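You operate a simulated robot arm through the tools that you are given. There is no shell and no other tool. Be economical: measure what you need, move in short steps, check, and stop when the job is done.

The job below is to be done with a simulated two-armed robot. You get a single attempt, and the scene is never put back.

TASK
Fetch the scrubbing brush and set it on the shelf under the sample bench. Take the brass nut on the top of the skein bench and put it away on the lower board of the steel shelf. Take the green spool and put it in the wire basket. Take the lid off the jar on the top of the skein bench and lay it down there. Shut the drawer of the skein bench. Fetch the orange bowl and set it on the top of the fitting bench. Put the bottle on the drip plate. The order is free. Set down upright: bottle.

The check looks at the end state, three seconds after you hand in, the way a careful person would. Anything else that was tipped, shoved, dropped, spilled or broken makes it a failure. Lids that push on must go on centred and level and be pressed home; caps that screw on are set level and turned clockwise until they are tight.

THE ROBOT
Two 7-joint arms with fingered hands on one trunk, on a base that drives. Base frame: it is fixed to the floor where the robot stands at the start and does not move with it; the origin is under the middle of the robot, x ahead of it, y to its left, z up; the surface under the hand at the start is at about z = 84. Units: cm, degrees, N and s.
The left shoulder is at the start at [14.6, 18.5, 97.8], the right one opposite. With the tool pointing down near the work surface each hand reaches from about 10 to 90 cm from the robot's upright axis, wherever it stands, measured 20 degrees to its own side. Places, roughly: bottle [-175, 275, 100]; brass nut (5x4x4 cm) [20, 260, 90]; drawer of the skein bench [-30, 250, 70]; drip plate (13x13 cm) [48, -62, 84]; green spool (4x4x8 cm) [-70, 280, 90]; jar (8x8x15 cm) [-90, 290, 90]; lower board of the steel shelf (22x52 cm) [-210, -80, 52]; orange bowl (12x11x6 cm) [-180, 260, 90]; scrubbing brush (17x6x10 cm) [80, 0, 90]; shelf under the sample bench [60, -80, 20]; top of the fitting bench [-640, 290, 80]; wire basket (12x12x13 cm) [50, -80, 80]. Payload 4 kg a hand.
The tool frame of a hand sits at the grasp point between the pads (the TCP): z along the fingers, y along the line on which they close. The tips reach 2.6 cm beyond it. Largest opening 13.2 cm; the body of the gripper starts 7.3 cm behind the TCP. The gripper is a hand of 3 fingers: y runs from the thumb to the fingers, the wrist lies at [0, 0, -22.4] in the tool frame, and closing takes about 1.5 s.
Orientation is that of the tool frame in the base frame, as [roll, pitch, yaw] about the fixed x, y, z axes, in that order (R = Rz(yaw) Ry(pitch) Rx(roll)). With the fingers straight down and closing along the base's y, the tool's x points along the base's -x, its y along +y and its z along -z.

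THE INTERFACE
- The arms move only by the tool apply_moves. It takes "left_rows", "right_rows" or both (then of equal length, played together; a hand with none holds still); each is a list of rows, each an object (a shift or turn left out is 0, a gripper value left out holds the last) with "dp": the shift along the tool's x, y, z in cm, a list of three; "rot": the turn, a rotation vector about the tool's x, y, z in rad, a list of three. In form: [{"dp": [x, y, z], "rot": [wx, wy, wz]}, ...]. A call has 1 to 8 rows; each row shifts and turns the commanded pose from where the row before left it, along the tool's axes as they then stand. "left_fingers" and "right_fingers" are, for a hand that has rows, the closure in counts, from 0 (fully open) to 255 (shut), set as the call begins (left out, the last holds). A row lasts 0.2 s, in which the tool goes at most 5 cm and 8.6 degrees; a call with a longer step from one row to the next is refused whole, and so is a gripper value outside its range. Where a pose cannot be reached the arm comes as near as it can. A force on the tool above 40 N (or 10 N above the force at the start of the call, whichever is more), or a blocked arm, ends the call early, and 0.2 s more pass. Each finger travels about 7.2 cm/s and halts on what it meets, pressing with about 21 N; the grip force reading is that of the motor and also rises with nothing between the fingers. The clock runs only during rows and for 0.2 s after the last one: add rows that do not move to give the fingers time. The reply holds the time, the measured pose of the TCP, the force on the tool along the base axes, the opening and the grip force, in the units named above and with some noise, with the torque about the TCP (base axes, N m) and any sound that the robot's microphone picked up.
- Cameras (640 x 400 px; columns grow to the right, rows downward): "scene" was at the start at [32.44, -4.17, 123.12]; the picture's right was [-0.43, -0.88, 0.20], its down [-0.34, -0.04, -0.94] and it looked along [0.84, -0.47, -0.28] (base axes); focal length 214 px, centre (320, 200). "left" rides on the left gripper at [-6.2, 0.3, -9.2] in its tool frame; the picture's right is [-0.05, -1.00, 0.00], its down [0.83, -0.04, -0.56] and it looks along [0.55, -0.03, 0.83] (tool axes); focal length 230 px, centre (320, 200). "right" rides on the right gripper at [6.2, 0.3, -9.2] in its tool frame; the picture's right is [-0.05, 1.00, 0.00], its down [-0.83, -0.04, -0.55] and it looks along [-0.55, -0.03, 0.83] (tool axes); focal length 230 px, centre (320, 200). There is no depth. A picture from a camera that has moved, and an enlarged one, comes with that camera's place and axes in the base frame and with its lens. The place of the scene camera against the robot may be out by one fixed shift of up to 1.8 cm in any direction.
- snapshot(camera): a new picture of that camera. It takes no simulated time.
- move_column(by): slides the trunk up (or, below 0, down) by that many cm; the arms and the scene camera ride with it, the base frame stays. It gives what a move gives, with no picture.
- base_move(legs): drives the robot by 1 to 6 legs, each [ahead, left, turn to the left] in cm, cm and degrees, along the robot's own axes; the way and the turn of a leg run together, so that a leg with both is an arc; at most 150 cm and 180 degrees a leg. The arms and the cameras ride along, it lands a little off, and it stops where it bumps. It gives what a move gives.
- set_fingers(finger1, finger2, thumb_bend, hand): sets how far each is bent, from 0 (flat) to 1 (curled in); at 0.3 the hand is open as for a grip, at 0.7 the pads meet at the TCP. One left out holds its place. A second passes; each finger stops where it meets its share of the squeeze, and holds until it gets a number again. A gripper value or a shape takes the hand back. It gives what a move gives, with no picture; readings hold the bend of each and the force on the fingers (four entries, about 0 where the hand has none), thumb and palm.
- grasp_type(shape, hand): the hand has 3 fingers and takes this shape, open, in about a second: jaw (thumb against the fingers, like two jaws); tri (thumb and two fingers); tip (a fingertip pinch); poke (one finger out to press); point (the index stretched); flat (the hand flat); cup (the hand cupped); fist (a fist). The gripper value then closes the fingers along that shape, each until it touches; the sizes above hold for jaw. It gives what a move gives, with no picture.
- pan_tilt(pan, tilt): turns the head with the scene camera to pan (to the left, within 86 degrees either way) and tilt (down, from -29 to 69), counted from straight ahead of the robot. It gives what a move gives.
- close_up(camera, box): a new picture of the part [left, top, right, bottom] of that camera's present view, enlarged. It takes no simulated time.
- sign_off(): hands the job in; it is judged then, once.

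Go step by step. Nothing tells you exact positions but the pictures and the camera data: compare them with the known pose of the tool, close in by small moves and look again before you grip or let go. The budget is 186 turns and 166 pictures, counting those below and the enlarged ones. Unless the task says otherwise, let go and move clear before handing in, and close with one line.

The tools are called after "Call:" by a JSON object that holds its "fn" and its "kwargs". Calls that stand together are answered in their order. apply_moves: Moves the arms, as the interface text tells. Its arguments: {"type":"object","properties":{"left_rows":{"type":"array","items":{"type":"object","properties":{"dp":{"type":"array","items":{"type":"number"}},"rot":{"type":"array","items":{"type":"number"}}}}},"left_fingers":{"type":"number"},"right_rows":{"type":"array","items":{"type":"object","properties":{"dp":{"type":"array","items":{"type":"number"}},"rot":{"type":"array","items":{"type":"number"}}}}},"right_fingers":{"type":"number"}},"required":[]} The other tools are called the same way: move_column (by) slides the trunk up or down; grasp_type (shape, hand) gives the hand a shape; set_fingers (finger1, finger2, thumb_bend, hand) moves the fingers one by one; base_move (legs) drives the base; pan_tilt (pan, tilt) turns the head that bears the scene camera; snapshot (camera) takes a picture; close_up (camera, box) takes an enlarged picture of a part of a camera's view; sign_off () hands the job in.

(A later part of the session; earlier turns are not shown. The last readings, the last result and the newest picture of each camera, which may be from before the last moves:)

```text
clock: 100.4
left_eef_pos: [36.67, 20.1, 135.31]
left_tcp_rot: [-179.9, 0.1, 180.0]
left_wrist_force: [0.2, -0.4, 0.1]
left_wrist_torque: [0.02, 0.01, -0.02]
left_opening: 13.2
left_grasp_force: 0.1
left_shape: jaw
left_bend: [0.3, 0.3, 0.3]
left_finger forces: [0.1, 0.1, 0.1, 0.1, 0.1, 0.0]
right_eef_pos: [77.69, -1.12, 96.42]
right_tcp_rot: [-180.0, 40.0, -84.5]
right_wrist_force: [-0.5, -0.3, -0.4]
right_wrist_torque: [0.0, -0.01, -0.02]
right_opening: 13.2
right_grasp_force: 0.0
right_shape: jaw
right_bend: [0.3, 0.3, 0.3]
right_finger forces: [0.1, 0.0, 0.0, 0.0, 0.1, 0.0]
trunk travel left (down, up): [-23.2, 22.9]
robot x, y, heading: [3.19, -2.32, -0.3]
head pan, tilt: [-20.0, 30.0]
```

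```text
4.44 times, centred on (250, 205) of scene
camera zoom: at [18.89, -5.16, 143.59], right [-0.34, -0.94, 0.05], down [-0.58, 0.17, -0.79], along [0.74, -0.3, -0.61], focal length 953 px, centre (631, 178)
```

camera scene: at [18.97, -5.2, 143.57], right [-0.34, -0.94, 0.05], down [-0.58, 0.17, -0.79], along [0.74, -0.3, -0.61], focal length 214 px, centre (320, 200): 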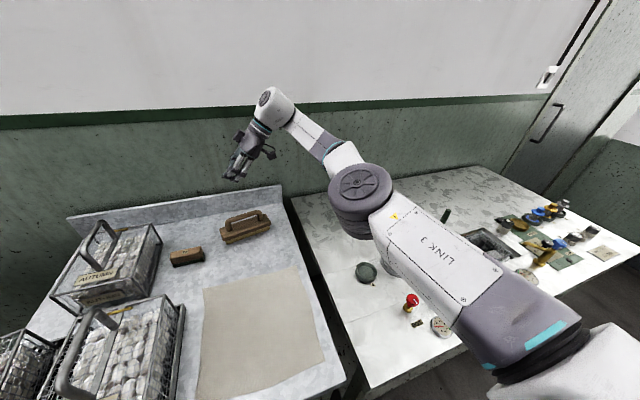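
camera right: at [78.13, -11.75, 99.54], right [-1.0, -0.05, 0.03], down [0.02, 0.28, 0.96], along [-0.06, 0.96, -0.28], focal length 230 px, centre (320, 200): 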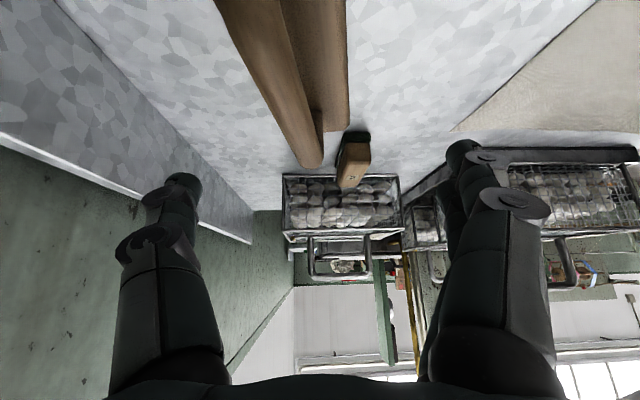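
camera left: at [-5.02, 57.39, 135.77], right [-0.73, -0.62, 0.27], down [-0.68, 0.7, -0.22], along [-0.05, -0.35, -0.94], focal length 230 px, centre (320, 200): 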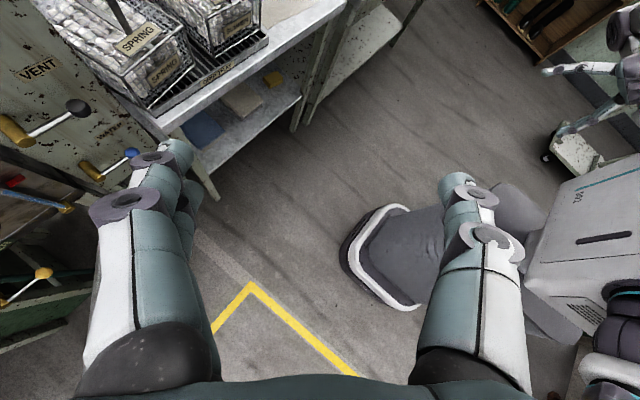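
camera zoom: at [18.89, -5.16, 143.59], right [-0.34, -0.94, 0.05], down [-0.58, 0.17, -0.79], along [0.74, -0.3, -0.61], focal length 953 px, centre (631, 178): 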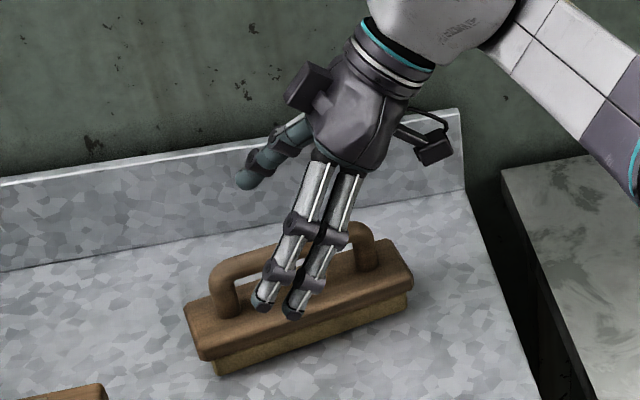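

Bar is at x≈78.4, ~0.8 cm beyond the current TCP. Lower the trunk 3.2 cm (brings the hand to the bar with more reach), then shift forward.

Call:
{"fn": "move_column", "kwargs": {"by": -3.2}}

Call:
{"fn": "apply_moves", "kwargs": {"right_rows": [{"dp": [0, -0.8, 0]}, {"dp": [0, 0, 0]}]}}

Call:
{"fn": "close_up", "kwargs": {"camera": "scene", "box": [180, 150, 320, 240]}}

Call:
{"fn": "snapshot", "kwargs": {"camera": "right"}}

```text
clock: 101.2
left_eef_pos: [36.52, 20.18, 132.1]
left_tcp_rot: [179.9, 0.0, -180.0]
left_wrist_force: [-0.1, -0.7, -0.4]
left_wrist_torque: [0.01, 0.02, 0.02]
left_opening: 13.19
left_grasp_force: 0.1
left_shape: jaw
left_bend: [0.3, 0.3, 0.3]
left_finger forces: [0.1, 0.1, 0.1, 0.1, 0.1, 0.0]
right_eef_pos: [77.38, -0.96, 93.58]
right_tcp_rot: [-179.7, 40.0, -84.5]
right_wrist_force: [0.0, 0.5, 0.0]
right_wrist_torque: [-0.01, -0.01, 0.01]
right_opening: 13.2
right_grasp_force: 0.1
right_shape: jaw
right_bend: [0.3, 0.3, 0.3]
right_finger forces: [0.0, 0.0, 0.0, 0.0, 0.0, 0.0]
trunk travel left (down, up): [-20.0, 26.1]
robot x, y, heading: [3.56, -2.08, -0.2]
head pan, tilt: [-20.0, 30.0]
```

```text
clock: 101.8
left_eef_pos: [36.54, 20.07, 132.11]
left_tcp_rot: [179.9, 0.0, -180.0]
left_wrist_force: [-0.9, 0.0, -1.2]
left_wrist_torque: [0.03, -0.02, -0.03]
left_opening: 13.2
left_grasp_force: 0.1
left_shape: jaw
left_bend: [0.3, 0.3, 0.3]
left_finger forces: [0.0, 0.1, 0.1, 0.1, 0.0, 0.1]
right_eef_pos: [78.35, -0.91, 93.49]
right_tcp_rot: [-179.9, 40.0, -84.7]
right_wrist_force: [0.1, 0.3, 0.1]
right_wrist_torque: [0.03, -0.03, -0.03]
right_opening: 13.22
right_grasp_force: 0.1
right_shape: jaw
right_bend: [0.3, 0.3, 0.3]
right_finger forces: [0.1, 0.0, 0.0, 0.0, 0.0, 0.0]
trunk travel left (down, up): [-20.0, 26.1]
robot x, y, heading: [3.66, -1.76, -0.3]
head pan, tilt: [-20.0, 30.0]
```

```text
4.44 times, centred on (250, 195) of scene
camera zoom: at [21.03, -5.21, 139.67], right [-0.34, -0.94, 0.06], down [-0.61, 0.17, -0.77], along [0.71, -0.3, -0.63], focal length 953 px, centre (631, 222)
```

zoom: 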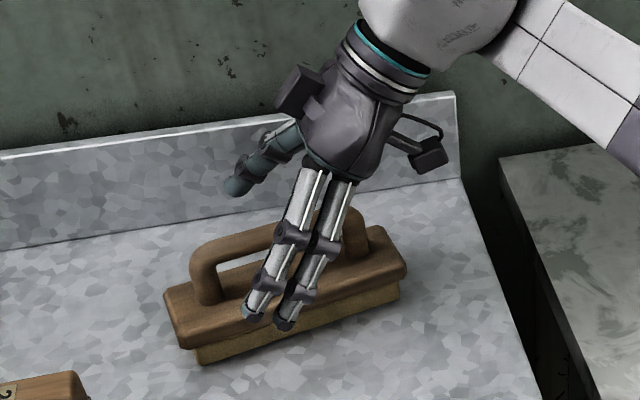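

```text
88 pictures are left
camera right: at [78.89, -11.67, 96.47], right [-1.0, -0.05, 0.03], down [0.02, 0.28, 0.96], along [-0.06, 0.96, -0.28], focal length 230 px, centre (320, 200)
```

right: 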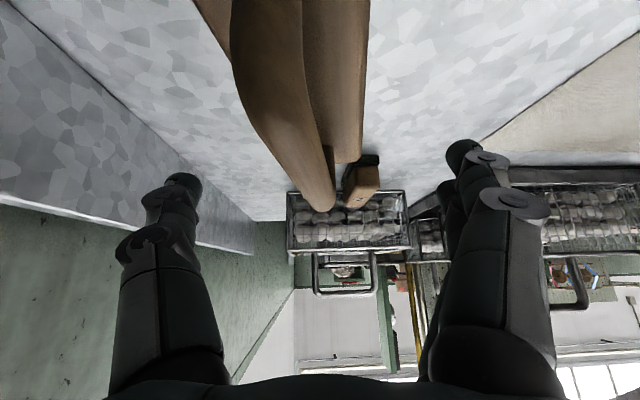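

Laterally centred now. Close here and check the opening.

Call:
{"fn": "apply_moves", "kwargs": {"right_fingers": 255, "right_rows": [{"dp": [0, 0, 0]}, {"dp": [0, 0, 0]}, {"dp": [0, 0, 0]}, {"dp": [0, 0, 0]}, {"dp": [0, 0, 0]}, {"dp": [0, 0, 0]}, {"dp": [0, 0, 0]}, {"dp": [0, 0, 0]}]}}

Call:
{"fn": "close_up", "kwargs": {"camera": "scene", "box": [190, 150, 310, 230]}}

```text
clock: 103.5
left_eef_pos: [36.69, 20.15, 132.02]
left_tcp_rot: [-180.0, 0.0, -180.0]
left_wrist_force: [0.2, 0.6, -0.2]
left_wrist_torque: [0.01, 0.02, 0.01]
left_opening: 13.2
left_grasp_force: 0.1
left_shape: jaw
left_bend: [0.3, 0.3, 0.3]
left_finger forces: [0.0, 0.0, 0.0, 0.0, 0.0, 0.1]
right_eef_pos: [78.39, -0.95, 93.19]
right_tcp_rot: [-180.0, 40.0, -84.6]
right_wrist_force: [0.0, -0.3, -0.6]
right_wrist_torque: [0.02, 0.02, -0.01]
right_opening: 1.07
right_grasp_force: 20.8
right_shape: jaw
right_bend: [0.7, 0.72, 0.7]
right_finger forces: [9.1, 9.4, 0.1, 0.1, 18.6, 0.0]
trunk travel left (down, up): [-20.0, 26.1]
robot x, y, heading: [3.42, -2.44, -0.2]
head pan, tilt: [-20.0, 30.0]
```

```text
5.00 times, centred on (250, 190) of scene
camera zoom: at [21.15, -5.15, 139.64], right [-0.34, -0.94, 0.06], down [-0.61, 0.17, -0.77], along [0.71, -0.3, -0.63], focal length 1072 px, centre (670, 250)
```

zoom: 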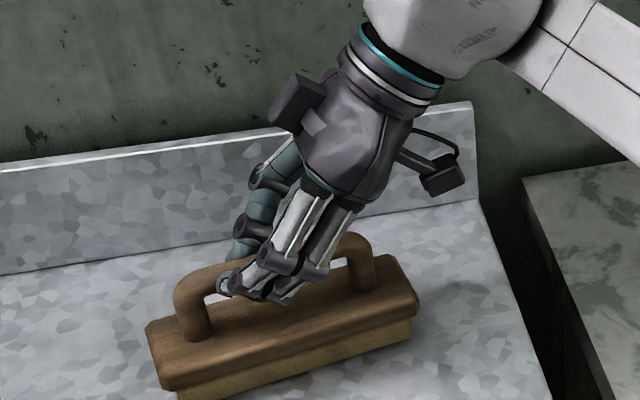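

Opening 1.07 with firm force. Lift gently 4 cm and check.

Call:
{"fn": "apply_moves", "kwargs": {"right_rows": [{"dp": [-0.6, 0, -0.75]}, {"dp": [-1, 0, -1.2]}, {"dp": [-1, 0, -1.2]}, {"dp": [0, 0, 0]}]}}

Call:
{"fn": "close_up", "kwargs": {"camera": "scene", "box": [190, 130, 310, 230]}}

```text
clock: 104.5
left_eef_pos: [36.81, 20.11, 132.08]
left_tcp_rot: [180.0, -0.1, 180.0]
left_wrist_force: [-0.2, 0.2, -0.5]
left_wrist_torque: [0.0, 0.0, 0.02]
left_opening: 13.21
left_grasp_force: 0.0
left_shape: jaw
left_bend: [0.3, 0.3, 0.3]
left_finger forces: [0.1, 0.0, 0.1, 0.1, 0.0, 0.0]
right_eef_pos: [78.46, -1.05, 97.33]
right_tcp_rot: [179.9, 40.0, -84.6]
right_wrist_force: [0.2, 1.0, -2.3]
right_wrist_torque: [0.07, 0.02, 0.02]
right_opening: 1.05
right_grasp_force: 21.2
right_shape: jaw
right_bend: [0.7, 0.72, 0.7]
right_finger forces: [9.2, 9.5, 0.0, 0.0, 18.7, 0.1]
trunk travel left (down, up): [-20.0, 26.1]
robot x, y, heading: [3.32, -2.07, -0.3]
head pan, tilt: [-20.0, 30.0]
```

```text
4.00 times, centred on (250, 180) of scene
camera zoom: at [21.16, -5.15, 139.64], right [-0.34, -0.94, 0.06], down [-0.61, 0.17, -0.77], along [0.71, -0.3, -0.63], focal length 858 px, centre (600, 280)
```

zoom: 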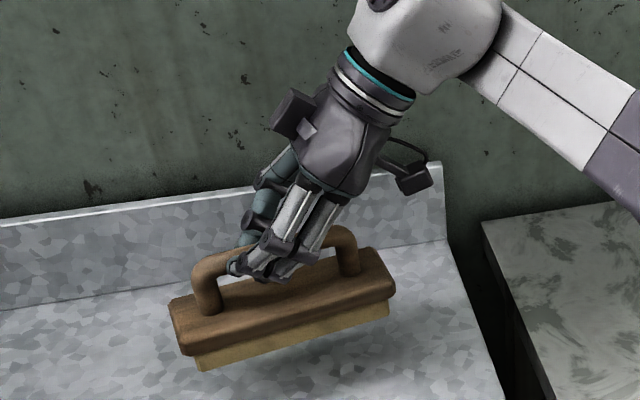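

Brush is held. Lift more and back the base away.

Call:
{"fn": "apply_moves", "kwargs": {"right_rows": [{"dp": [-1.5, 0, -1.8]}, {"dp": [-1.5, 0, -1.8]}, {"dp": [-1.5, 0, -1.8]}, {"dp": [-1.5, 0, -1.8]}, {"dp": [-1.5, 0, -1.8]}, {"dp": [0, 0, 0]}]}}

Call:
{"fn": "base_move", "kwargs": {"legs": [[-50, 0, 0], [0, -60, 0]]}}

Call:
{"fn": "snapshot", "kwargs": {"camera": "scene"}}

```text
clock: 106.0
left_eef_pos: [36.76, 20.07, 132.12]
left_tcp_rot: [179.9, -0.1, -180.0]
left_wrist_force: [-0.1, 0.4, 0.2]
left_wrist_torque: [0.01, 0.0, 0.05]
left_opening: 13.19
left_grasp_force: 0.1
left_shape: jaw
left_bend: [0.3, 0.3, 0.3]
left_finger forces: [0.0, 0.0, 0.0, 0.0, 0.0, 0.1]
right_eef_pos: [78.34, -0.98, 109.06]
right_tcp_rot: [179.9, 40.1, -84.6]
right_wrist_force: [0.4, 0.1, -1.8]
right_wrist_torque: [0.02, 0.0, 0.02]
right_opening: 1.04
right_grasp_force: 21.2
right_shape: jaw
right_bend: [0.7, 0.72, 0.7]
right_finger forces: [9.2, 9.4, 0.0, 0.0, 18.6, 0.1]
trunk travel left (down, up): [-20.0, 26.1]
robot x, y, heading: [3.11, -1.84, -0.4]
head pan, tilt: [-20.0, 30.0]
```

```text
clock: 111.9
left_eef_pos: [-14.56, -39.75, 132.14]
left_tcp_rot: [180.0, 0.1, 179.8]
left_wrist_force: [-1.0, -0.2, -0.2]
left_wrist_torque: [0.02, 0.01, 0.07]
left_opening: 13.2
left_grasp_force: 0.0
left_shape: jaw
left_bend: [0.3, 0.3, 0.3]
left_finger forces: [0.1, 0.1, 0.0, 0.1, 0.0, 0.0]
right_eef_pos: [27.11, -60.9, 109.3]
right_tcp_rot: [180.0, 40.0, -84.7]
right_wrist_force: [0.0, 0.7, -2.1]
right_wrist_torque: [0.04, 0.02, 0.02]
right_opening: 1.06
right_grasp_force: 20.9
right_shape: jaw
right_bend: [0.7, 0.72, 0.7]
right_finger forces: [9.2, 9.5, 0.1, 0.1, 18.5, 0.0]
trunk travel left (down, up): [-20.0, 26.1]
robot x, y, heading: [-47.84, -61.73, -0.2]
head pan, tilt: [-20.0, 30.0]
```

```text
85 pictures are left
camera scene: at [-30.17, -65.02, 139.64], right [-0.34, -0.94, 0.06], down [-0.61, 0.18, -0.77], along [0.71, -0.3, -0.63], focal length 214 px, centre (320, 200)
```

scene: 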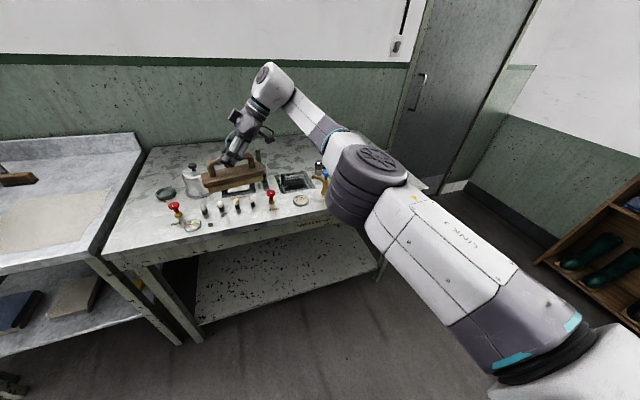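

Brush held. Back away from the bench, then turn the hand so its tilt points forward.

Call:
{"fn": "base_move", "kwargs": {"legs": [[-50, -5, 0]]}}

Call:
{"fn": "apply_moves", "kwargs": {"right_rows": [{"rot": [0.0889, 0, 0.1058]}, {"rot": [0.0889, 0, 0.1058]}, {"rot": [0.0889, 0, 0.1058]}, {"rot": [0.0889, 0, 0.1058]}, {"rot": [0.0889, 0, 0.1058]}, {"rot": [0.0889, 0, 0.1058]}]}}

Call:
{"fn": "apply_moves", "kwargs": {"right_rows": [{"rot": [0.0889, 0, 0.1058]}, {"rot": [0.0889, 0, 0.1058]}, {"rot": [0.0889, 0, 0.1058]}, {"rot": [0.0889, 0, 0.1058]}, {"rot": [0.0889, 0, 0.1058]}, {"rot": [0.0889, 0, 0.1058]}]}}

Call:
{"fn": "snapshot", "kwargs": {"camera": "scene"}}

```text
clock: 114.9
left_eef_pos: [-64.21, -44.38, 132.04]
left_tcp_rot: [-180.0, -0.1, -179.8]
left_wrist_force: [-0.2, -0.1, 0.5]
left_wrist_torque: [0.03, 0.01, 0.01]
left_opening: 13.19
left_grasp_force: 0.0
left_shape: jaw
left_bend: [0.3, 0.3, 0.3]
left_finger forces: [0.0, 0.0, 0.1, 0.0, 0.0, 0.0]
right_eef_pos: [-22.47, -65.15, 109.11]
right_tcp_rot: [180.0, 40.0, -84.4]
right_wrist_force: [-0.7, 0.0, -2.4]
right_wrist_torque: [0.02, -0.02, 0.04]
right_opening: 1.03
right_grasp_force: 20.7
right_shape: jaw
right_bend: [0.7, 0.72, 0.7]
right_finger forces: [9.3, 9.6, 0.0, 0.0, 18.5, 0.0]
trunk travel left (down, up): [-20.0, 26.1]
robot x, y, heading: [-97.22, -66.95, -0.4]
head pan, tilt: [-20.0, 30.0]
```

```text
clock: 116.3
left_eef_pos: [-64.23, -44.16, 132.12]
left_tcp_rot: [-179.9, -0.1, -179.8]
left_wrist_force: [-0.2, -0.8, -0.3]
left_wrist_torque: [0.01, 0.0, -0.03]
left_opening: 13.2
left_grasp_force: 0.0
left_shape: jaw
left_bend: [0.3, 0.3, 0.3]
left_finger forces: [0.0, 0.0, 0.0, 0.0, 0.0, 0.0]
right_eef_pos: [-22.45, -65.11, 109.18]
right_tcp_rot: [179.9, 40.1, -131.8]
right_wrist_force: [-0.5, 0.6, -1.7]
right_wrist_torque: [0.03, -0.02, -0.03]
right_opening: 1.03
right_grasp_force: 21.1
right_shape: jaw
right_bend: [0.7, 0.72, 0.7]
right_finger forces: [9.3, 9.7, 0.0, 0.0, 18.6, 0.1]
trunk travel left (down, up): [-20.0, 26.1]
robot x, y, heading: [-97.79, -66.68, -0.1]
head pan, tilt: [-20.0, 30.0]
```

```text
clock: 117.7
left_eef_pos: [-64.17, -44.16, 132.14]
left_tcp_rot: [-180.0, 0.0, -179.9]
left_wrist_force: [0.7, 0.5, 0.3]
left_wrist_torque: [-0.02, 0.03, 0.01]
left_opening: 13.2
left_grasp_force: 0.0
left_shape: jaw
left_bend: [0.3, 0.3, 0.3]
left_finger forces: [0.0, 0.1, 0.0, 0.0, 0.1, 0.0]
right_eef_pos: [-22.54, -64.95, 109.15]
right_tcp_rot: [-179.8, 40.1, -179.4]
right_wrist_force: [0.6, 1.1, -3.0]
right_wrist_torque: [0.01, 0.0, 0.02]
right_opening: 1.04
right_grasp_force: 20.9
right_shape: jaw
right_bend: [0.7, 0.72, 0.7]
right_finger forces: [9.5, 9.9, 0.1, 0.1, 18.6, 0.0]
trunk travel left (down, up): [-20.0, 26.1]
robot x, y, heading: [-97.29, -66.26, -0.0]
head pan, tilt: [-20.0, 30.0]
```

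```text
84 pictures are left
camera scene: at [-79.68, -69.54, 139.65], right [-0.34, -0.94, 0.06], down [-0.61, 0.17, -0.77], along [0.71, -0.3, -0.63], focal length 214 px, centre (320, 200)
```

scene: 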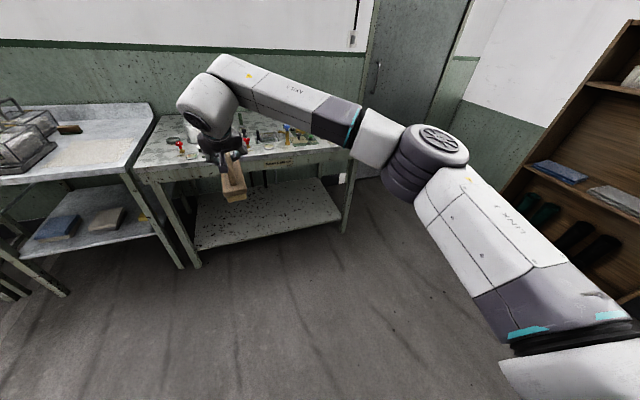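

Orientation is right. Lower the trunk and the hand toward shelf height in the free space before the bench.

Call:
{"fn": "move_column", "kwargs": {"by": -19}}

Call:
{"fn": "apply_moves", "kwargs": {"right_rows": [{"dp": [3.39, -1.07, 2.94]}, {"dp": [3.39, -1.07, 2.94]}, {"dp": [3.39, -1.07, 2.94]}, {"dp": [3.39, -1.07, 2.94]}, {"dp": [3.39, -1.07, 2.94]}, {"dp": [3.39, -1.07, 2.94]}, {"dp": [3.39, -1.07, 2.94]}]}}

Call:
{"fn": "apply_moves", "kwargs": {"right_rows": [{"dp": [3.2, -1.07, 2.7]}, {"dp": [3.2, -1.07, 2.7]}, {"dp": [3.2, -1.07, 2.7]}, {"dp": [3.2, -1.07, 2.7]}, {"dp": [3.2, -1.07, 2.7]}, {"dp": [3.2, -1.07, 2.7]}]}}

Call:
{"fn": "snapshot", "kwargs": {"camera": "scene"}}

```text
clock: 119.7
left_eef_pos: [-51.68, -44.32, 100.38]
left_tcp_rot: [-179.9, -17.1, -179.9]
left_wrist_force: [-0.6, 0.6, 1.0]
left_wrist_torque: [0.02, -0.03, -0.02]
left_opening: 13.2
left_grasp_force: 0.2
left_shape: jaw
left_bend: [0.3, 0.3, 0.3]
left_finger forces: [0.1, 0.0, 0.0, 0.0, 0.0, 0.0]
right_eef_pos: [-22.45, -65.09, 90.42]
right_tcp_rot: [-179.9, 40.2, -179.3]
right_wrist_force: [-0.4, -0.2, -1.7]
right_wrist_torque: [0.02, 0.0, -0.03]
right_opening: 1.02
right_grasp_force: 21.0
right_shape: jaw
right_bend: [0.7, 0.72, 0.7]
right_finger forces: [9.3, 9.8, 0.0, 0.0, 18.3, 0.0]
trunk travel left (down, up): [-1.0, 45.1]
robot x, y, heading: [-97.23, -66.08, -0.2]
head pan, tilt: [-20.0, 30.0]
```

```text
clock: 121.3
left_eef_pos: [-51.63, -44.4, 100.13]
left_tcp_rot: [179.9, -17.3, -179.8]
left_wrist_force: [0.3, 0.5, 0.5]
left_wrist_torque: [0.0, 0.03, 0.01]
left_opening: 13.2
left_grasp_force: 0.0
left_shape: jaw
left_bend: [0.3, 0.3, 0.3]
left_finger forces: [0.0, 0.0, 0.0, 0.0, 0.0, 0.1]
right_eef_pos: [-27.22, -72.84, 59.18]
right_tcp_rot: [180.0, 40.1, -179.4]
right_wrist_force: [1.1, -0.4, -2.2]
right_wrist_torque: [0.01, -0.03, -0.02]
right_opening: 1.03
right_grasp_force: 21.3
right_shape: jaw
right_bend: [0.7, 0.72, 0.7]
right_finger forces: [9.7, 10.1, 0.0, 0.0, 18.4, 0.0]
trunk travel left (down, up): [-1.0, 45.1]
robot x, y, heading: [-97.21, -66.51, 0.1]
head pan, tilt: [-20.0, 30.0]
```

```text
clock: 122.7
left_eef_pos: [-51.45, -44.37, 100.14]
left_tcp_rot: [180.0, -17.3, -179.8]
left_wrist_force: [0.5, -0.7, -0.2]
left_wrist_torque: [-0.04, 0.03, -0.04]
left_opening: 13.19
left_grasp_force: 0.0
left_shape: jaw
left_bend: [0.3, 0.3, 0.3]
left_finger forces: [0.0, 0.1, 0.0, 0.1, 0.0, 0.0]
right_eef_pos: [-28.93, -79.52, 36.09]
right_tcp_rot: [179.9, 38.6, -179.0]
right_wrist_force: [-0.1, 0.3, -1.7]
right_wrist_torque: [-0.02, 0.0, -0.01]
right_opening: 1.03
right_grasp_force: 20.9
right_shape: jaw
right_bend: [0.7, 0.72, 0.7]
right_finger forces: [9.4, 9.9, 0.0, 0.0, 18.1, 0.1]
right hand out of reach, approached as far as the arm can: row 5, 6
trunk travel left (down, up): [-1.0, 45.1]
robot x, y, heading: [-97.27, -66.67, 0.2]
head pan, tilt: [-20.0, 30.0]
```

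```text
83 pictures are left
camera scene: at [-62.59, -69.68, 110.68], right [-0.3, -0.94, 0.17], down [-0.84, 0.17, -0.52], along [0.46, -0.3, -0.84], focal length 214 px, centre (320, 200)
```

scene: 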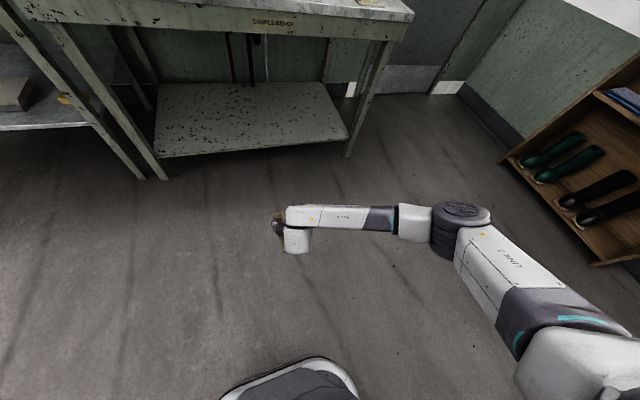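

"Sample bench" label is visible and the shelf at z≈20 confirmed. Pull the hand in a little so it can go lower.

Call:
{"fn": "apply_moves", "kwargs": {"right_rows": [{"dp": [4.0, 0, -1.0]}, {"dp": [4.0, 0, 0.5]}, {"dp": [0, 0, 0]}]}}

Call:
{"fn": "snapshot", "kwargs": {"camera": "right"}}

```text
clock: 123.5
left_eef_pos: [-51.5, -44.26, 100.18]
left_tcp_rot: [-180.0, -17.2, -179.7]
left_wrist_force: [-0.4, 0.3, 0.5]
left_wrist_torque: [0.01, 0.01, 0.0]
left_opening: 13.19
left_grasp_force: 0.0
left_shape: jaw
left_bend: [0.3, 0.3, 0.3]
left_finger forces: [0.1, 0.1, 0.0, 0.1, 0.0, 0.0]
right_eef_pos: [-29.85, -80.37, 34.92]
right_tcp_rot: [180.0, 37.6, -178.8]
right_wrist_force: [-0.9, 0.5, -1.6]
right_wrist_torque: [0.02, 0.0, 0.0]
right_opening: 0.99
right_grasp_force: 21.0
right_shape: jaw
right_bend: [0.7, 0.72, 0.7]
right_finger forces: [9.8, 10.2, 0.0, 0.0, 18.3, 0.0]
right hand out of reach, approached as far as the arm can: row 1, 2
trunk travel left (down, up): [-1.0, 45.1]
robot x, y, heading: [-97.07, -66.27, -0.2]
head pan, tilt: [-20.0, 30.0]
```

```text
82 pictures are left
camera right: at [-40.51, -80.31, 38.44], right [0.02, 1.0, 0.03], down [0.32, -0.04, 0.95], along [0.95, -0.01, -0.32], focal length 230 px, centre (320, 200)
```

right: 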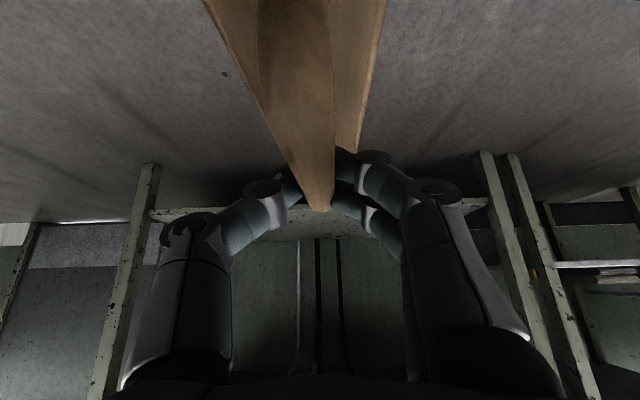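

Joint-limited here. Test whether reaching farther forward allows lower.

Call:
{"fn": "apply_moves", "kwargs": {"right_rows": [{"dp": [-1.5, 0, 3.4]}, {"dp": [-1.5, 0, 3.4]}, {"dp": [-1.5, 0, 3.4]}, {"dp": [0, 0, 0]}]}}

Call:
{"fn": "snapshot", "kwargs": {"camera": "scene"}}

```text
clock: 124.5
left_eef_pos: [-51.69, -44.37, 100.32]
left_tcp_rot: [180.0, -17.2, -179.8]
left_wrist_force: [-0.3, 0.5, 0.2]
left_wrist_torque: [-0.02, 0.0, 0.0]
left_opening: 13.2
left_grasp_force: 0.0
left_shape: jaw
left_bend: [0.3, 0.3, 0.3]
left_finger forces: [0.1, 0.1, 0.0, 0.0, 0.1, 0.0]
right_eef_pos: [-19.36, -80.35, 30.31]
right_tcp_rot: [-179.9, 40.0, -179.3]
right_wrist_force: [0.6, -0.6, -2.0]
right_wrist_torque: [0.0, -0.02, 0.0]
right_opening: 0.99
right_grasp_force: 21.0
right_shape: jaw
right_bend: [0.7, 0.72, 0.71]
right_finger forces: [9.7, 10.4, 0.0, 0.1, 18.2, 0.0]
right hand out of reach, approached as far as the arm can: row 1
trunk travel left (down, up): [-1.0, 45.1]
robot x, y, heading: [-97.4, -66.45, -0.2]
head pan, tilt: [-20.0, 30.0]
```

```text
81 pictures are left
camera scene: at [-62.68, -69.69, 110.73], right [-0.3, -0.94, 0.17], down [-0.84, 0.17, -0.52], along [0.46, -0.3, -0.84], focal length 214 px, centre (320, 200)
```

scene: 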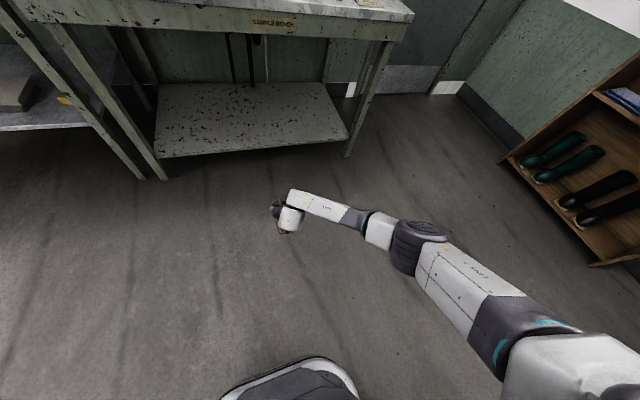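

Good, that works. Raise 3 cm and drive in under the bench.

Call:
{"fn": "apply_moves", "kwargs": {"right_rows": [{"dp": [-2.1, 0, -2.5]}, {"dp": [0, 0, 0]}]}}

Call:
{"fn": "base_move", "kwargs": {"legs": [[45, 0, 0]]}}

Call:
{"fn": "snapshot", "kwargs": {"camera": "right"}}

Call:
{"fn": "snapshot", "kwargs": {"camera": "scene"}}

```text
clock: 125.1
left_eef_pos: [-51.5, -44.3, 100.07]
left_tcp_rot: [180.0, -17.4, -179.9]
left_wrist_force: [0.0, 0.5, -0.5]
left_wrist_torque: [-0.01, 0.02, -0.01]
left_opening: 13.19
left_grasp_force: 0.1
left_shape: jaw
left_bend: [0.3, 0.3, 0.3]
left_finger forces: [0.0, 0.1, 0.1, 0.0, 0.1, 0.1]
right_eef_pos: [-19.38, -80.2, 33.58]
right_tcp_rot: [-179.9, 39.9, -179.1]
right_wrist_force: [0.1, 0.4, -1.6]
right_wrist_torque: [-0.03, 0.02, 0.03]
right_opening: 0.99
right_grasp_force: 20.5
right_shape: jaw
right_bend: [0.7, 0.72, 0.71]
right_finger forces: [9.6, 10.4, 0.1, 0.1, 18.2, 0.1]
trunk travel left (down, up): [-1.0, 45.1]
robot x, y, heading: [-97.38, -66.5, -0.1]
head pan, tilt: [-20.0, 30.0]
```

```text
clock: 127.8
left_eef_pos: [-6.94, -44.66, 99.99]
left_tcp_rot: [180.0, -17.2, -179.9]
left_wrist_force: [0.4, 0.4, 0.7]
left_wrist_torque: [-0.04, 0.01, 0.01]
left_opening: 13.21
left_grasp_force: 0.0
left_shape: jaw
left_bend: [0.3, 0.3, 0.3]
left_finger forces: [0.1, 0.1, 0.0, 0.0, 0.0, 0.0]
right_eef_pos: [24.95, -80.71, 33.5]
right_tcp_rot: [-179.9, 40.0, -179.5]
right_wrist_force: [-0.6, 0.2, -2.1]
right_wrist_torque: [0.0, -0.03, -0.02]
right_opening: 1.02
right_grasp_force: 21.4
right_shape: jaw
right_bend: [0.7, 0.72, 0.71]
right_finger forces: [9.7, 10.5, 0.1, 0.1, 18.1, 0.0]
trunk travel left (down, up): [-1.0, 45.1]
robot x, y, heading: [-52.7, -66.63, -0.4]
head pan, tilt: [-20.0, 30.0]
```

```text
80 pictures are left
camera right: at [14.17, -80.61, 36.69], right [0.03, 1.0, 0.03], down [0.28, -0.04, 0.96], along [0.96, -0.02, -0.28], focal length 230 px, centre (320, 200)
```

right: 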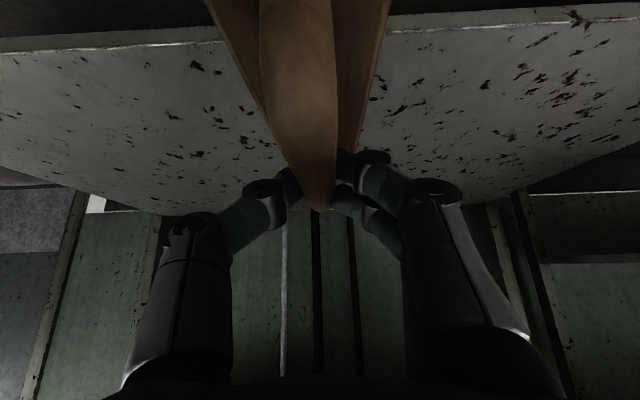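

```text
79 pictures are left
camera scene: at [-18.22, -69.96, 110.69], right [-0.3, -0.94, 0.17], down [-0.84, 0.18, -0.52], along [0.46, -0.3, -0.84], focal length 214 px, centre (320, 200)
```

scene: 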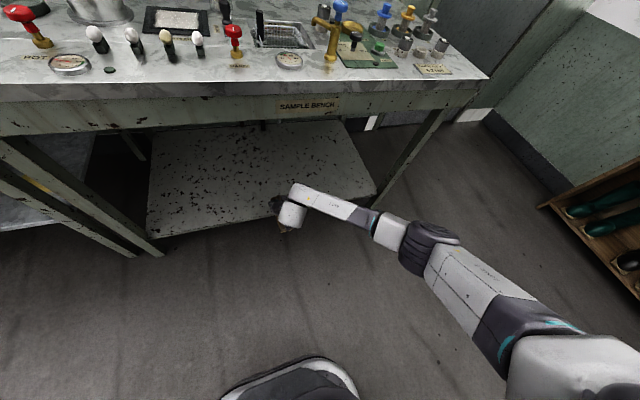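

Clear. Drive in another 18 cm, then lower until contact.

Call:
{"fn": "base_move", "kwargs": {"legs": [[19, 0, 0]]}}

Call:
{"fn": "apply_moves", "kwargs": {"right_rows": [{"dp": [1.0, 0, 1.2]}, {"dp": [0.6, 0, 0.75]}, {"dp": [0.35, 0, 0.4]}, {"dp": [0, 0, 0]}]}}

Call:
{"fn": "snapshot", "kwargs": {"camera": "right"}}

Call:
{"fn": "snapshot", "kwargs": {"camera": "scene"}}

```text
clock: 129.4
left_eef_pos: [11.97, -44.95, 100.03]
left_tcp_rot: [180.0, -17.4, 179.8]
left_wrist_force: [0.3, -0.7, -0.7]
left_wrist_torque: [0.0, 0.02, -0.06]
left_opening: 13.19
left_grasp_force: 0.1
left_shape: jaw
left_bend: [0.3, 0.3, 0.3]
left_finger forces: [0.1, 0.0, 0.0, 0.0, 0.0, 0.0]
right_eef_pos: [43.68, -81.16, 33.49]
right_tcp_rot: [-179.8, 40.0, -179.6]
right_wrist_force: [-0.8, 0.4, -2.6]
right_wrist_torque: [0.0, -0.04, 0.0]
right_opening: 1.02
right_grasp_force: 21.2
right_shape: jaw
right_bend: [0.7, 0.72, 0.71]
right_finger forces: [9.7, 10.4, 0.0, 0.0, 18.0, 0.1]
trunk travel left (down, up): [-1.0, 45.1]
robot x, y, heading: [-34.22, -66.47, -0.7]
head pan, tilt: [-20.0, 30.0]
```

```text
clock: 130.4
left_eef_pos: [11.94, -44.95, 100.13]
left_tcp_rot: [180.0, -17.2, 179.8]
left_wrist_force: [0.1, -0.4, 0.3]
left_wrist_torque: [0.02, 0.0, -0.01]
left_opening: 13.2
left_grasp_force: 0.0
left_shape: jaw
left_bend: [0.3, 0.3, 0.3]
left_finger forces: [0.0, 0.0, 0.1, 0.1, 0.0, 0.0]
right_eef_pos: [43.74, -81.23, 30.6]
right_tcp_rot: [-179.9, 40.1, -179.7]
right_wrist_force: [0.8, -0.5, -2.4]
right_wrist_torque: [0.01, 0.0, 0.0]
right_opening: 1.0
right_grasp_force: 21.1
right_shape: jaw
right_bend: [0.7, 0.72, 0.71]
right_finger forces: [9.6, 10.4, 0.0, 0.0, 18.1, 0.0]
trunk travel left (down, up): [-1.0, 45.1]
robot x, y, heading: [-34.33, -66.92, -0.6]
head pan, tilt: [-20.0, 30.0]
```

```text
78 pictures are left
camera right: at [33.04, -80.97, 33.72], right [0.03, 1.0, 0.03], down [0.28, -0.04, 0.96], along [0.96, -0.02, -0.28], focal length 230 px, centre (320, 200)
```

right: 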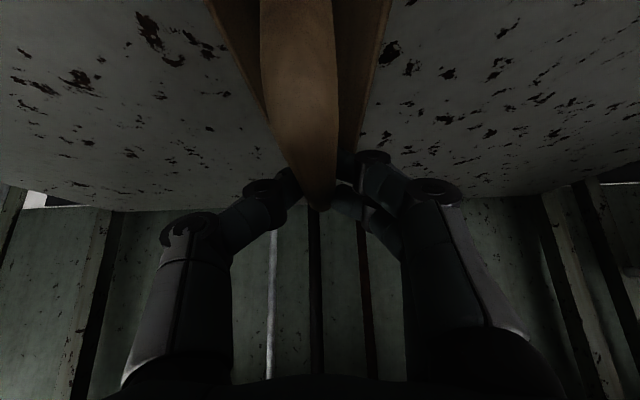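

```text
77 pictures are left
camera scene: at [0.61, -70.21, 110.71], right [-0.31, -0.94, 0.17], down [-0.83, 0.18, -0.52], along [0.46, -0.3, -0.84], focal length 214 px, centre (320, 200)
```

scene: 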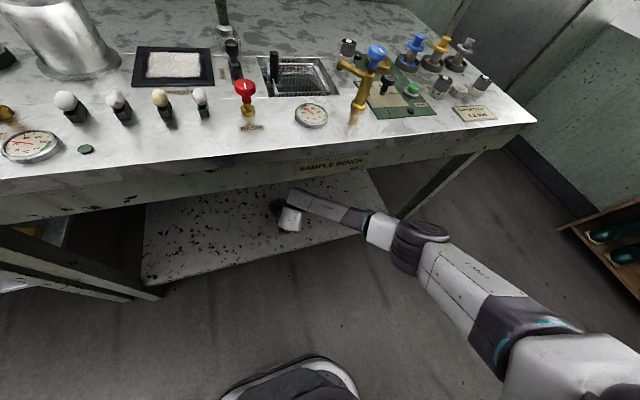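

No contact yet. Lower in small steps.

Call:
{"fn": "apply_moves", "kwargs": {"right_rows": [{"dp": [0.35, 0, 0.4]}, {"dp": [0.2, 0, 0.23]}, {"dp": [0, 0, 0]}]}}

Call:
{"fn": "apply_moves", "kwargs": {"right_rows": [{"dp": [0.2, 0, 0.23]}, {"dp": [0.13, 0, 0.15]}, {"dp": [0, 0, 0]}]}}

Call:
{"fn": "apply_moves", "kwargs": {"right_rows": [{"dp": [0.2, 0, 0.23]}, {"dp": [0, 0, 0]}]}}

```text
clock: 131.2
left_eef_pos: [11.88, -44.96, 100.12]
left_tcp_rot: [-180.0, -17.3, 179.8]
left_wrist_force: [-0.7, 0.7, -0.6]
left_wrist_torque: [0.01, 0.0, -0.01]
left_opening: 13.18
left_grasp_force: 0.2
left_shape: jaw
left_bend: [0.3, 0.3, 0.3]
left_finger forces: [0.0, 0.0, 0.1, 0.0, 0.0, 0.0]
right_eef_pos: [43.63, -81.2, 29.86]
right_tcp_rot: [-179.9, 39.9, -179.8]
right_wrist_force: [-0.3, 0.3, -2.2]
right_wrist_torque: [0.04, -0.05, 0.0]
right_opening: 1.01
right_grasp_force: 21.4
right_shape: jaw
right_bend: [0.7, 0.72, 0.71]
right_finger forces: [9.7, 10.4, 0.0, 0.0, 18.0, 0.0]
trunk travel left (down, up): [-1.0, 45.1]
robot x, y, heading: [-34.06, -66.94, -0.4]
head pan, tilt: [-20.0, 30.0]
```

```text
clock: 132.0
left_eef_pos: [11.79, -44.93, 100.04]
left_tcp_rot: [179.9, -17.2, 179.9]
left_wrist_force: [-0.4, -0.5, 0.9]
left_wrist_torque: [-0.03, 0.04, -0.01]
left_opening: 13.19
left_grasp_force: 0.1
left_shape: jaw
left_bend: [0.3, 0.3, 0.3]
left_finger forces: [0.0, 0.1, 0.0, 0.0, 0.0, 0.0]
right_eef_pos: [43.78, -81.38, 29.22]
right_tcp_rot: [-179.8, 40.0, -179.7]
right_wrist_force: [1.4, 0.4, -1.9]
right_wrist_torque: [0.05, -0.02, -0.03]
right_opening: 1.01
right_grasp_force: 20.9
right_shape: jaw
right_bend: [0.7, 0.72, 0.71]
right_finger forces: [9.5, 10.4, 0.1, 0.0, 18.0, 0.0]
trunk travel left (down, up): [-1.0, 45.1]
robot x, y, heading: [-34.22, -66.68, -0.4]
head pan, tilt: [-20.0, 30.0]
```

```text
clock: 132.6
left_eef_pos: [11.83, -44.98, 100.16]
left_tcp_rot: [-180.0, -17.3, 179.8]
left_wrist_force: [-0.5, 0.7, 0.1]
left_wrist_torque: [0.0, -0.02, -0.01]
left_opening: 13.2
left_grasp_force: 0.1
left_shape: jaw
left_bend: [0.3, 0.3, 0.3]
left_finger forces: [0.1, 0.0, 0.1, 0.0, 0.1, 0.0]
right_eef_pos: [43.57, -81.21, 28.87]
right_tcp_rot: [-179.9, 40.0, -179.7]
right_wrist_force: [0.0, 0.5, -2.4]
right_wrist_torque: [-0.02, -0.02, 0.0]
right_opening: 1.02
right_grasp_force: 21.4
right_shape: jaw
right_bend: [0.7, 0.72, 0.71]
right_finger forces: [9.7, 10.4, 0.0, 0.1, 18.0, 0.0]
trunk travel left (down, up): [-1.0, 45.1]
robot x, y, heading: [-34.35, -67.08, -0.5]
head pan, tilt: [-20.0, 30.0]
```

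Still hanging free; keep stepping down.

Call:
{"fn": "apply_moves", "kwargs": {"right_rows": [{"dp": [0.26, 0, 0.3]}, {"dp": [0.2, 0, 0.23]}, {"dp": [0, 0, 0]}]}}

Call:
{"fn": "apply_moves", "kwargs": {"right_rows": [{"dp": [0.26, 0, 0.3]}, {"dp": [0, 0, 0]}]}}

Call:
{"fn": "apply_moves", "kwargs": {"right_rows": [{"dp": [0.26, 0, 0.3]}, {"dp": [0, 0, 0]}]}}

Call:
{"fn": "snapshot", "kwargs": {"camera": "right"}}

```text
clock: 133.4
left_eef_pos: [11.89, -44.95, 100.2]
left_tcp_rot: [-180.0, -17.2, 179.8]
left_wrist_force: [0.0, 0.6, 0.2]
left_wrist_torque: [-0.02, 0.02, 0.02]
left_opening: 13.2
left_grasp_force: 0.1
left_shape: jaw
left_bend: [0.3, 0.3, 0.3]
left_finger forces: [0.1, 0.0, 0.1, 0.0, 0.1, 0.0]
right_eef_pos: [43.61, -80.99, 28.36]
right_tcp_rot: [-179.9, 39.9, -179.7]
right_wrist_force: [0.1, 0.0, -2.2]
right_wrist_torque: [-0.01, -0.02, -0.03]
right_opening: 1.03
right_grasp_force: 20.6
right_shape: jaw
right_bend: [0.7, 0.72, 0.71]
right_finger forces: [9.6, 10.3, 0.0, 0.0, 17.9, 0.0]
trunk travel left (down, up): [-1.0, 45.1]
robot x, y, heading: [-34.11, -66.68, -0.5]
head pan, tilt: [-20.0, 30.0]
```

```text
clock: 134.0
left_eef_pos: [11.86, -44.87, 100.14]
left_tcp_rot: [180.0, -17.2, 179.8]
left_wrist_force: [0.4, 0.7, -0.4]
left_wrist_torque: [0.02, 0.02, 0.01]
left_opening: 13.23
left_grasp_force: 0.0
left_shape: jaw
left_bend: [0.3, 0.3, 0.3]
left_finger forces: [0.0, 0.1, 0.0, 0.0, 0.0, 0.1]
right_eef_pos: [43.73, -81.11, 27.79]
right_tcp_rot: [-179.9, 39.9, -179.6]
right_wrist_force: [0.8, 0.8, -2.1]
right_wrist_torque: [-0.03, -0.01, 0.02]
right_opening: 1.03
right_grasp_force: 21.1
right_shape: jaw
right_bend: [0.7, 0.72, 0.71]
right_finger forces: [9.5, 10.3, 0.0, 0.0, 18.0, 0.1]
trunk travel left (down, up): [-1.0, 45.1]
robot x, y, heading: [-34.37, -67.22, -0.3]
head pan, tilt: [-20.0, 30.0]
```

```text
clock: 134.6
left_eef_pos: [11.86, -44.91, 100.12]
left_tcp_rot: [179.9, -17.2, 179.8]
left_wrist_force: [0.0, -0.4, -0.5]
left_wrist_torque: [0.01, 0.0, -0.02]
left_opening: 13.2
left_grasp_force: 0.0
left_shape: jaw
left_bend: [0.3, 0.3, 0.3]
left_finger forces: [0.0, 0.0, 0.0, 0.1, 0.0, 0.0]
right_eef_pos: [43.66, -81.13, 27.35]
right_tcp_rot: [180.0, 40.0, -179.7]
right_wrist_force: [0.0, 0.0, -1.0]
right_wrist_torque: [0.02, -0.07, 0.03]
right_opening: 1.03
right_grasp_force: 20.8
right_shape: jaw
right_bend: [0.7, 0.72, 0.71]
right_finger forces: [9.8, 11.6, 0.0, 0.0, 18.6, 0.0]
trunk travel left (down, up): [-1.0, 45.1]
robot x, y, heading: [-34.04, -66.81, -0.3]
head pan, tilt: [-20.0, 30.0]
```

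```text
76 pictures are left
camera right: at [32.9, -80.92, 30.53], right [0.03, 1.0, 0.03], down [0.28, -0.04, 0.96], along [0.96, -0.02, -0.28], focal length 230 px, centre (320, 200)
```

right: 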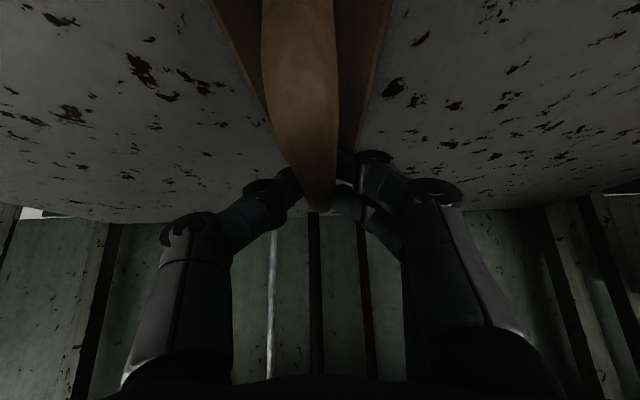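

Contact begins (force −2.2 → −1.0). One more small step, then release and back off along the tool axis.

Call:
{"fn": "apply_moves", "kwargs": {"right_rows": [{"dp": [0.16, 0, 0.2]}, {"dp": [0, 0, 0]}]}}

Call:
{"fn": "apply_moves", "kwargs": {"right_fingers": 0, "right_rows": [{"dp": [0, 0, 0]}, {"dp": [0, 0, 0]}, {"dp": [0, 0, 0]}, {"dp": [0, 0, 0]}, {"dp": [0, 0, 0]}, {"dp": [0, 0, 0]}, {"dp": [0, 0, 0]}, {"dp": [0, 0, 0]}]}}

Call:
{"fn": "apply_moves", "kwargs": {"right_rows": [{"dp": [0, 0, -2]}, {"dp": [0, 0, -2]}, {"dp": [0, 0, -3]}, {"dp": [0, 0, -3]}]}}

Call:
{"fn": "snapshot", "kwargs": {"camera": "right"}}

```text
clock: 135.2
left_eef_pos: [11.82, -44.94, 100.19]
left_tcp_rot: [-179.9, -17.3, 179.8]
left_wrist_force: [0.5, 0.6, 0.2]
left_wrist_torque: [0.01, -0.02, 0.0]
left_opening: 13.19
left_grasp_force: 0.1
left_shape: jaw
left_bend: [0.3, 0.3, 0.3]
left_finger forces: [0.0, 0.0, 0.0, 0.0, 0.0, 0.0]
right_eef_pos: [43.68, -81.03, 27.33]
right_tcp_rot: [-179.9, 40.1, -179.7]
right_wrist_force: [-1.0, -0.6, 0.9]
right_wrist_torque: [0.06, -0.13, 0.02]
right_opening: 1.02
right_grasp_force: 20.8
right_shape: jaw
right_bend: [0.7, 0.72, 0.71]
right_finger forces: [10.1, 13.1, 0.0, 0.0, 19.6, 0.0]
trunk travel left (down, up): [-1.0, 45.1]
robot x, y, heading: [-33.92, -67.09, -0.5]
head pan, tilt: [-20.0, 30.0]
```

```text
clock: 137.0
left_eef_pos: [11.86, -45.02, 100.12]
left_tcp_rot: [-180.0, -17.2, 179.8]
left_wrist_force: [0.4, -0.4, 0.4]
left_wrist_torque: [0.01, -0.04, 0.01]
left_opening: 13.19
left_grasp_force: 0.0
left_shape: jaw
left_bend: [0.3, 0.3, 0.3]
left_finger forces: [0.0, 0.0, 0.0, 0.0, 0.0, 0.0]
right_eef_pos: [43.67, -81.13, 27.21]
right_tcp_rot: [-179.9, 40.0, -179.7]
right_wrist_force: [0.0, 0.1, -0.1]
right_wrist_torque: [0.01, 0.0, 0.04]
right_opening: 13.16
right_grasp_force: 0.0
right_shape: jaw
right_bend: [0.3, 0.3, 0.3]
right_finger forces: [0.1, 0.0, 0.0, 0.1, 0.1, 0.1]
trunk travel left (down, up): [-1.0, 45.1]
robot x, y, heading: [-33.9, -66.42, -0.4]
head pan, tilt: [-20.0, 30.0]
```

```text
clock: 138.0
left_eef_pos: [11.75, -45.02, 100.09]
left_tcp_rot: [179.9, -17.2, 179.8]
left_wrist_force: [0.0, 0.1, -0.5]
left_wrist_torque: [0.0, 0.0, 0.02]
left_opening: 13.19
left_grasp_force: 0.0
left_shape: jaw
left_bend: [0.3, 0.3, 0.3]
left_finger forces: [0.0, 0.0, 0.0, 0.0, 0.0, 0.1]
right_eef_pos: [37.11, -81.18, 34.91]
right_tcp_rot: [-179.9, 39.9, -179.6]
right_wrist_force: [-0.1, -0.8, -0.3]
right_wrist_torque: [-0.01, -0.01, -0.03]
right_opening: 13.18
right_grasp_force: 0.0
right_shape: jaw
right_bend: [0.3, 0.3, 0.3]
right_finger forces: [0.0, 0.1, 0.0, 0.0, 0.0, 0.0]
trunk travel left (down, up): [-1.0, 45.1]
robot x, y, heading: [-33.98, -66.79, -0.6]
head pan, tilt: [-20.0, 30.0]
```

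```text
75 pictures are left
camera right: at [26.37, -80.91, 38.04], right [0.03, 1.0, 0.03], down [0.28, -0.04, 0.96], along [0.96, -0.02, -0.28], focal length 230 px, centre (320, 200)
```

right: 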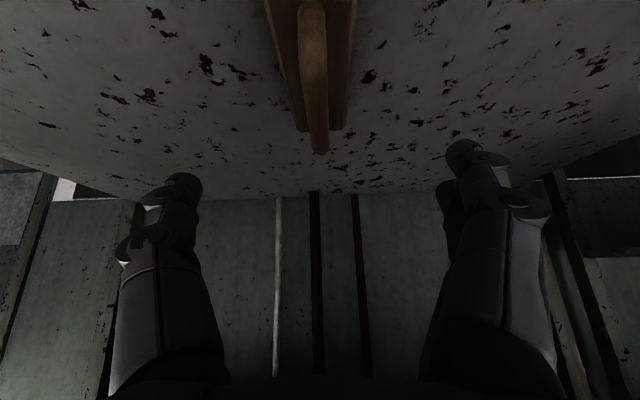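

Brush is standing on the shelf. Back out, straighten and raise the right hand.

Call:
{"fn": "base_move", "kwargs": {"legs": [[-50, 0, 0]]}}

Call:
{"fn": "move_column", "kwargs": {"by": 14}}

Call:
{"fn": "apply_moves", "kwargs": {"right_rows": [{"dp": [-2.6, 0, -3.6]}, {"dp": [-2.6, 0, -3.6]}, {"dp": [-2.6, 0, -3.6]}, {"dp": [-2.6, 0, -3.6]}, {"dp": [-2.6, 0, -3.6]}, {"dp": [-2.6, 0, -3.6]}, {"dp": [-2.6, 0, -3.6]}, {"dp": [-2.6, 0, -3.6]}]}}

Call:
{"fn": "apply_moves", "kwargs": {"right_rows": [{"rot": [0, 0.14, 0]}, {"rot": [0, 0.14, 0]}, {"rot": [0, 0.14, 0]}, {"rot": [0, 0.14, 0]}, {"rot": [0, 0.138, 0]}, {"dp": [1.5, 0, -4.5]}, {"dp": [1.5, 0, -4.5]}, {"dp": [1.5, 0, -4.5]}]}}

Call:
{"fn": "apply_moves", "kwargs": {"left_rows": [{"dp": [0, 0, 0]}]}}

```text
clock: 140.9
left_eef_pos: [-38.71, -44.55, 100.16]
left_tcp_rot: [-180.0, -17.2, 179.6]
left_wrist_force: [0.1, -0.6, -0.1]
left_wrist_torque: [0.03, -0.02, 0.02]
left_opening: 13.21
left_grasp_force: 0.2
left_shape: jaw
left_bend: [0.3, 0.3, 0.3]
left_finger forces: [0.0, 0.1, 0.1, 0.0, 0.0, 0.0]
right_eef_pos: [-13.32, -80.85, 34.87]
right_tcp_rot: [-180.0, 40.1, -179.7]
right_wrist_force: [-0.7, -0.1, -0.2]
right_wrist_torque: [0.03, 0.0, 0.0]
right_opening: 13.17
right_grasp_force: 0.1
right_shape: jaw
right_bend: [0.3, 0.3, 0.3]
right_finger forces: [0.0, 0.0, 0.1, 0.1, 0.0, 0.0]
trunk travel left (down, up): [-1.0, 45.1]
robot x, y, heading: [-84.96, -66.23, -0.5]
head pan, tilt: [-20.0, 30.0]
```

```text
clock: 142.6
left_eef_pos: [-38.64, -44.49, 114.03]
left_tcp_rot: [-180.0, -17.4, 179.7]
left_wrist_force: [0.4, -0.3, -0.7]
left_wrist_torque: [-0.02, 0.01, 0.01]
left_opening: 13.2
left_grasp_force: 0.1
left_shape: jaw
left_bend: [0.3, 0.3, 0.3]
left_finger forces: [0.1, 0.0, 0.0, 0.1, 0.0, 0.1]
right_eef_pos: [-13.45, -80.82, 48.79]
right_tcp_rot: [-179.9, 39.9, -179.7]
right_wrist_force: [0.0, -1.0, 0.5]
right_wrist_torque: [-0.01, -0.02, -0.03]
right_opening: 13.19
right_grasp_force: 0.0
right_shape: jaw
right_bend: [0.3, 0.3, 0.3]
right_finger forces: [0.1, 0.0, 0.0, 0.0, 0.1, 0.1]
trunk travel left (down, up): [-15.0, 31.1]
robot x, y, heading: [-84.45, -66.43, -0.6]
head pan, tilt: [-20.0, 30.0]
```

```text
clock: 144.4
left_eef_pos: [-38.75, -44.54, 114.09]
left_tcp_rot: [180.0, -17.3, 179.7]
left_wrist_force: [-0.1, 0.2, -0.3]
left_wrist_torque: [0.02, 0.01, 0.03]
left_opening: 13.18
left_grasp_force: 0.0
left_shape: jaw
left_bend: [0.3, 0.3, 0.3]
left_finger forces: [0.1, 0.0, 0.0, 0.0, 0.0, 0.0]
right_eef_pos: [-15.91, -80.68, 84.44]
right_tcp_rot: [-179.8, 39.9, -179.7]
right_wrist_force: [-0.4, -0.5, 0.5]
right_wrist_torque: [-0.04, 0.0, 0.01]
right_opening: 13.16
right_grasp_force: 0.1
right_shape: jaw
right_bend: [0.3, 0.3, 0.3]
right_finger forces: [0.0, 0.0, 0.0, 0.0, 0.0, 0.0]
trunk travel left (down, up): [-15.0, 31.1]
robot x, y, heading: [-84.67, -66.37, -0.6]
head pan, tilt: [-20.0, 30.0]
```

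```text
clock: 146.2
left_eef_pos: [-38.91, -44.5, 114.17]
left_tcp_rot: [180.0, -17.2, 179.7]
left_wrist_force: [0.0, 1.1, 0.1]
left_wrist_torque: [0.02, -0.02, 0.01]
left_opening: 13.19
left_grasp_force: 0.0
left_shape: jaw
left_bend: [0.3, 0.3, 0.3]
left_finger forces: [0.0, 0.0, 0.0, 0.1, 0.0, 0.1]
right_eef_pos: [-20.54, -80.64, 98.2]
right_tcp_rot: [-179.9, -0.1, -179.7]
right_wrist_force: [-0.5, 0.6, -1.0]
right_wrist_torque: [0.02, -0.02, -0.02]
right_opening: 13.2
right_grasp_force: 0.0
right_shape: jaw
right_bend: [0.3, 0.3, 0.3]
right_finger forces: [0.0, 0.0, 0.1, 0.0, 0.0, 0.0]
trunk travel left (down, up): [-15.0, 31.1]
robot x, y, heading: [-84.32, -66.45, -0.8]
head pan, tilt: [-20.0, 30.0]
```

```text
clock: 146.6
left_eef_pos: [-38.67, -44.49, 114.08]
left_tcp_rot: [-180.0, -17.2, 179.7]
left_wrist_force: [-0.4, 1.1, 0.5]
left_wrist_torque: [0.03, 0.02, -0.03]
left_opening: 13.21
left_grasp_force: 0.1
left_shape: jaw
left_bend: [0.3, 0.3, 0.3]
left_finger forces: [0.0, 0.0, 0.0, 0.1, 0.0, 0.0]
right_eef_pos: [-20.45, -80.68, 97.93]
right_tcp_rot: [-180.0, -0.1, -179.7]
right_wrist_force: [0.8, 0.2, 0.1]
right_wrist_torque: [0.0, 0.0, 0.01]
right_opening: 13.21
right_grasp_force: 0.1
right_shape: jaw
right_bend: [0.3, 0.3, 0.3]
right_finger forces: [0.1, 0.0, 0.1, 0.0, 0.0, 0.0]
trunk travel left (down, up): [-15.0, 31.1]
robot x, y, heading: [-84.77, -66.3, -0.6]
head pan, tilt: [-20.0, 30.0]
```

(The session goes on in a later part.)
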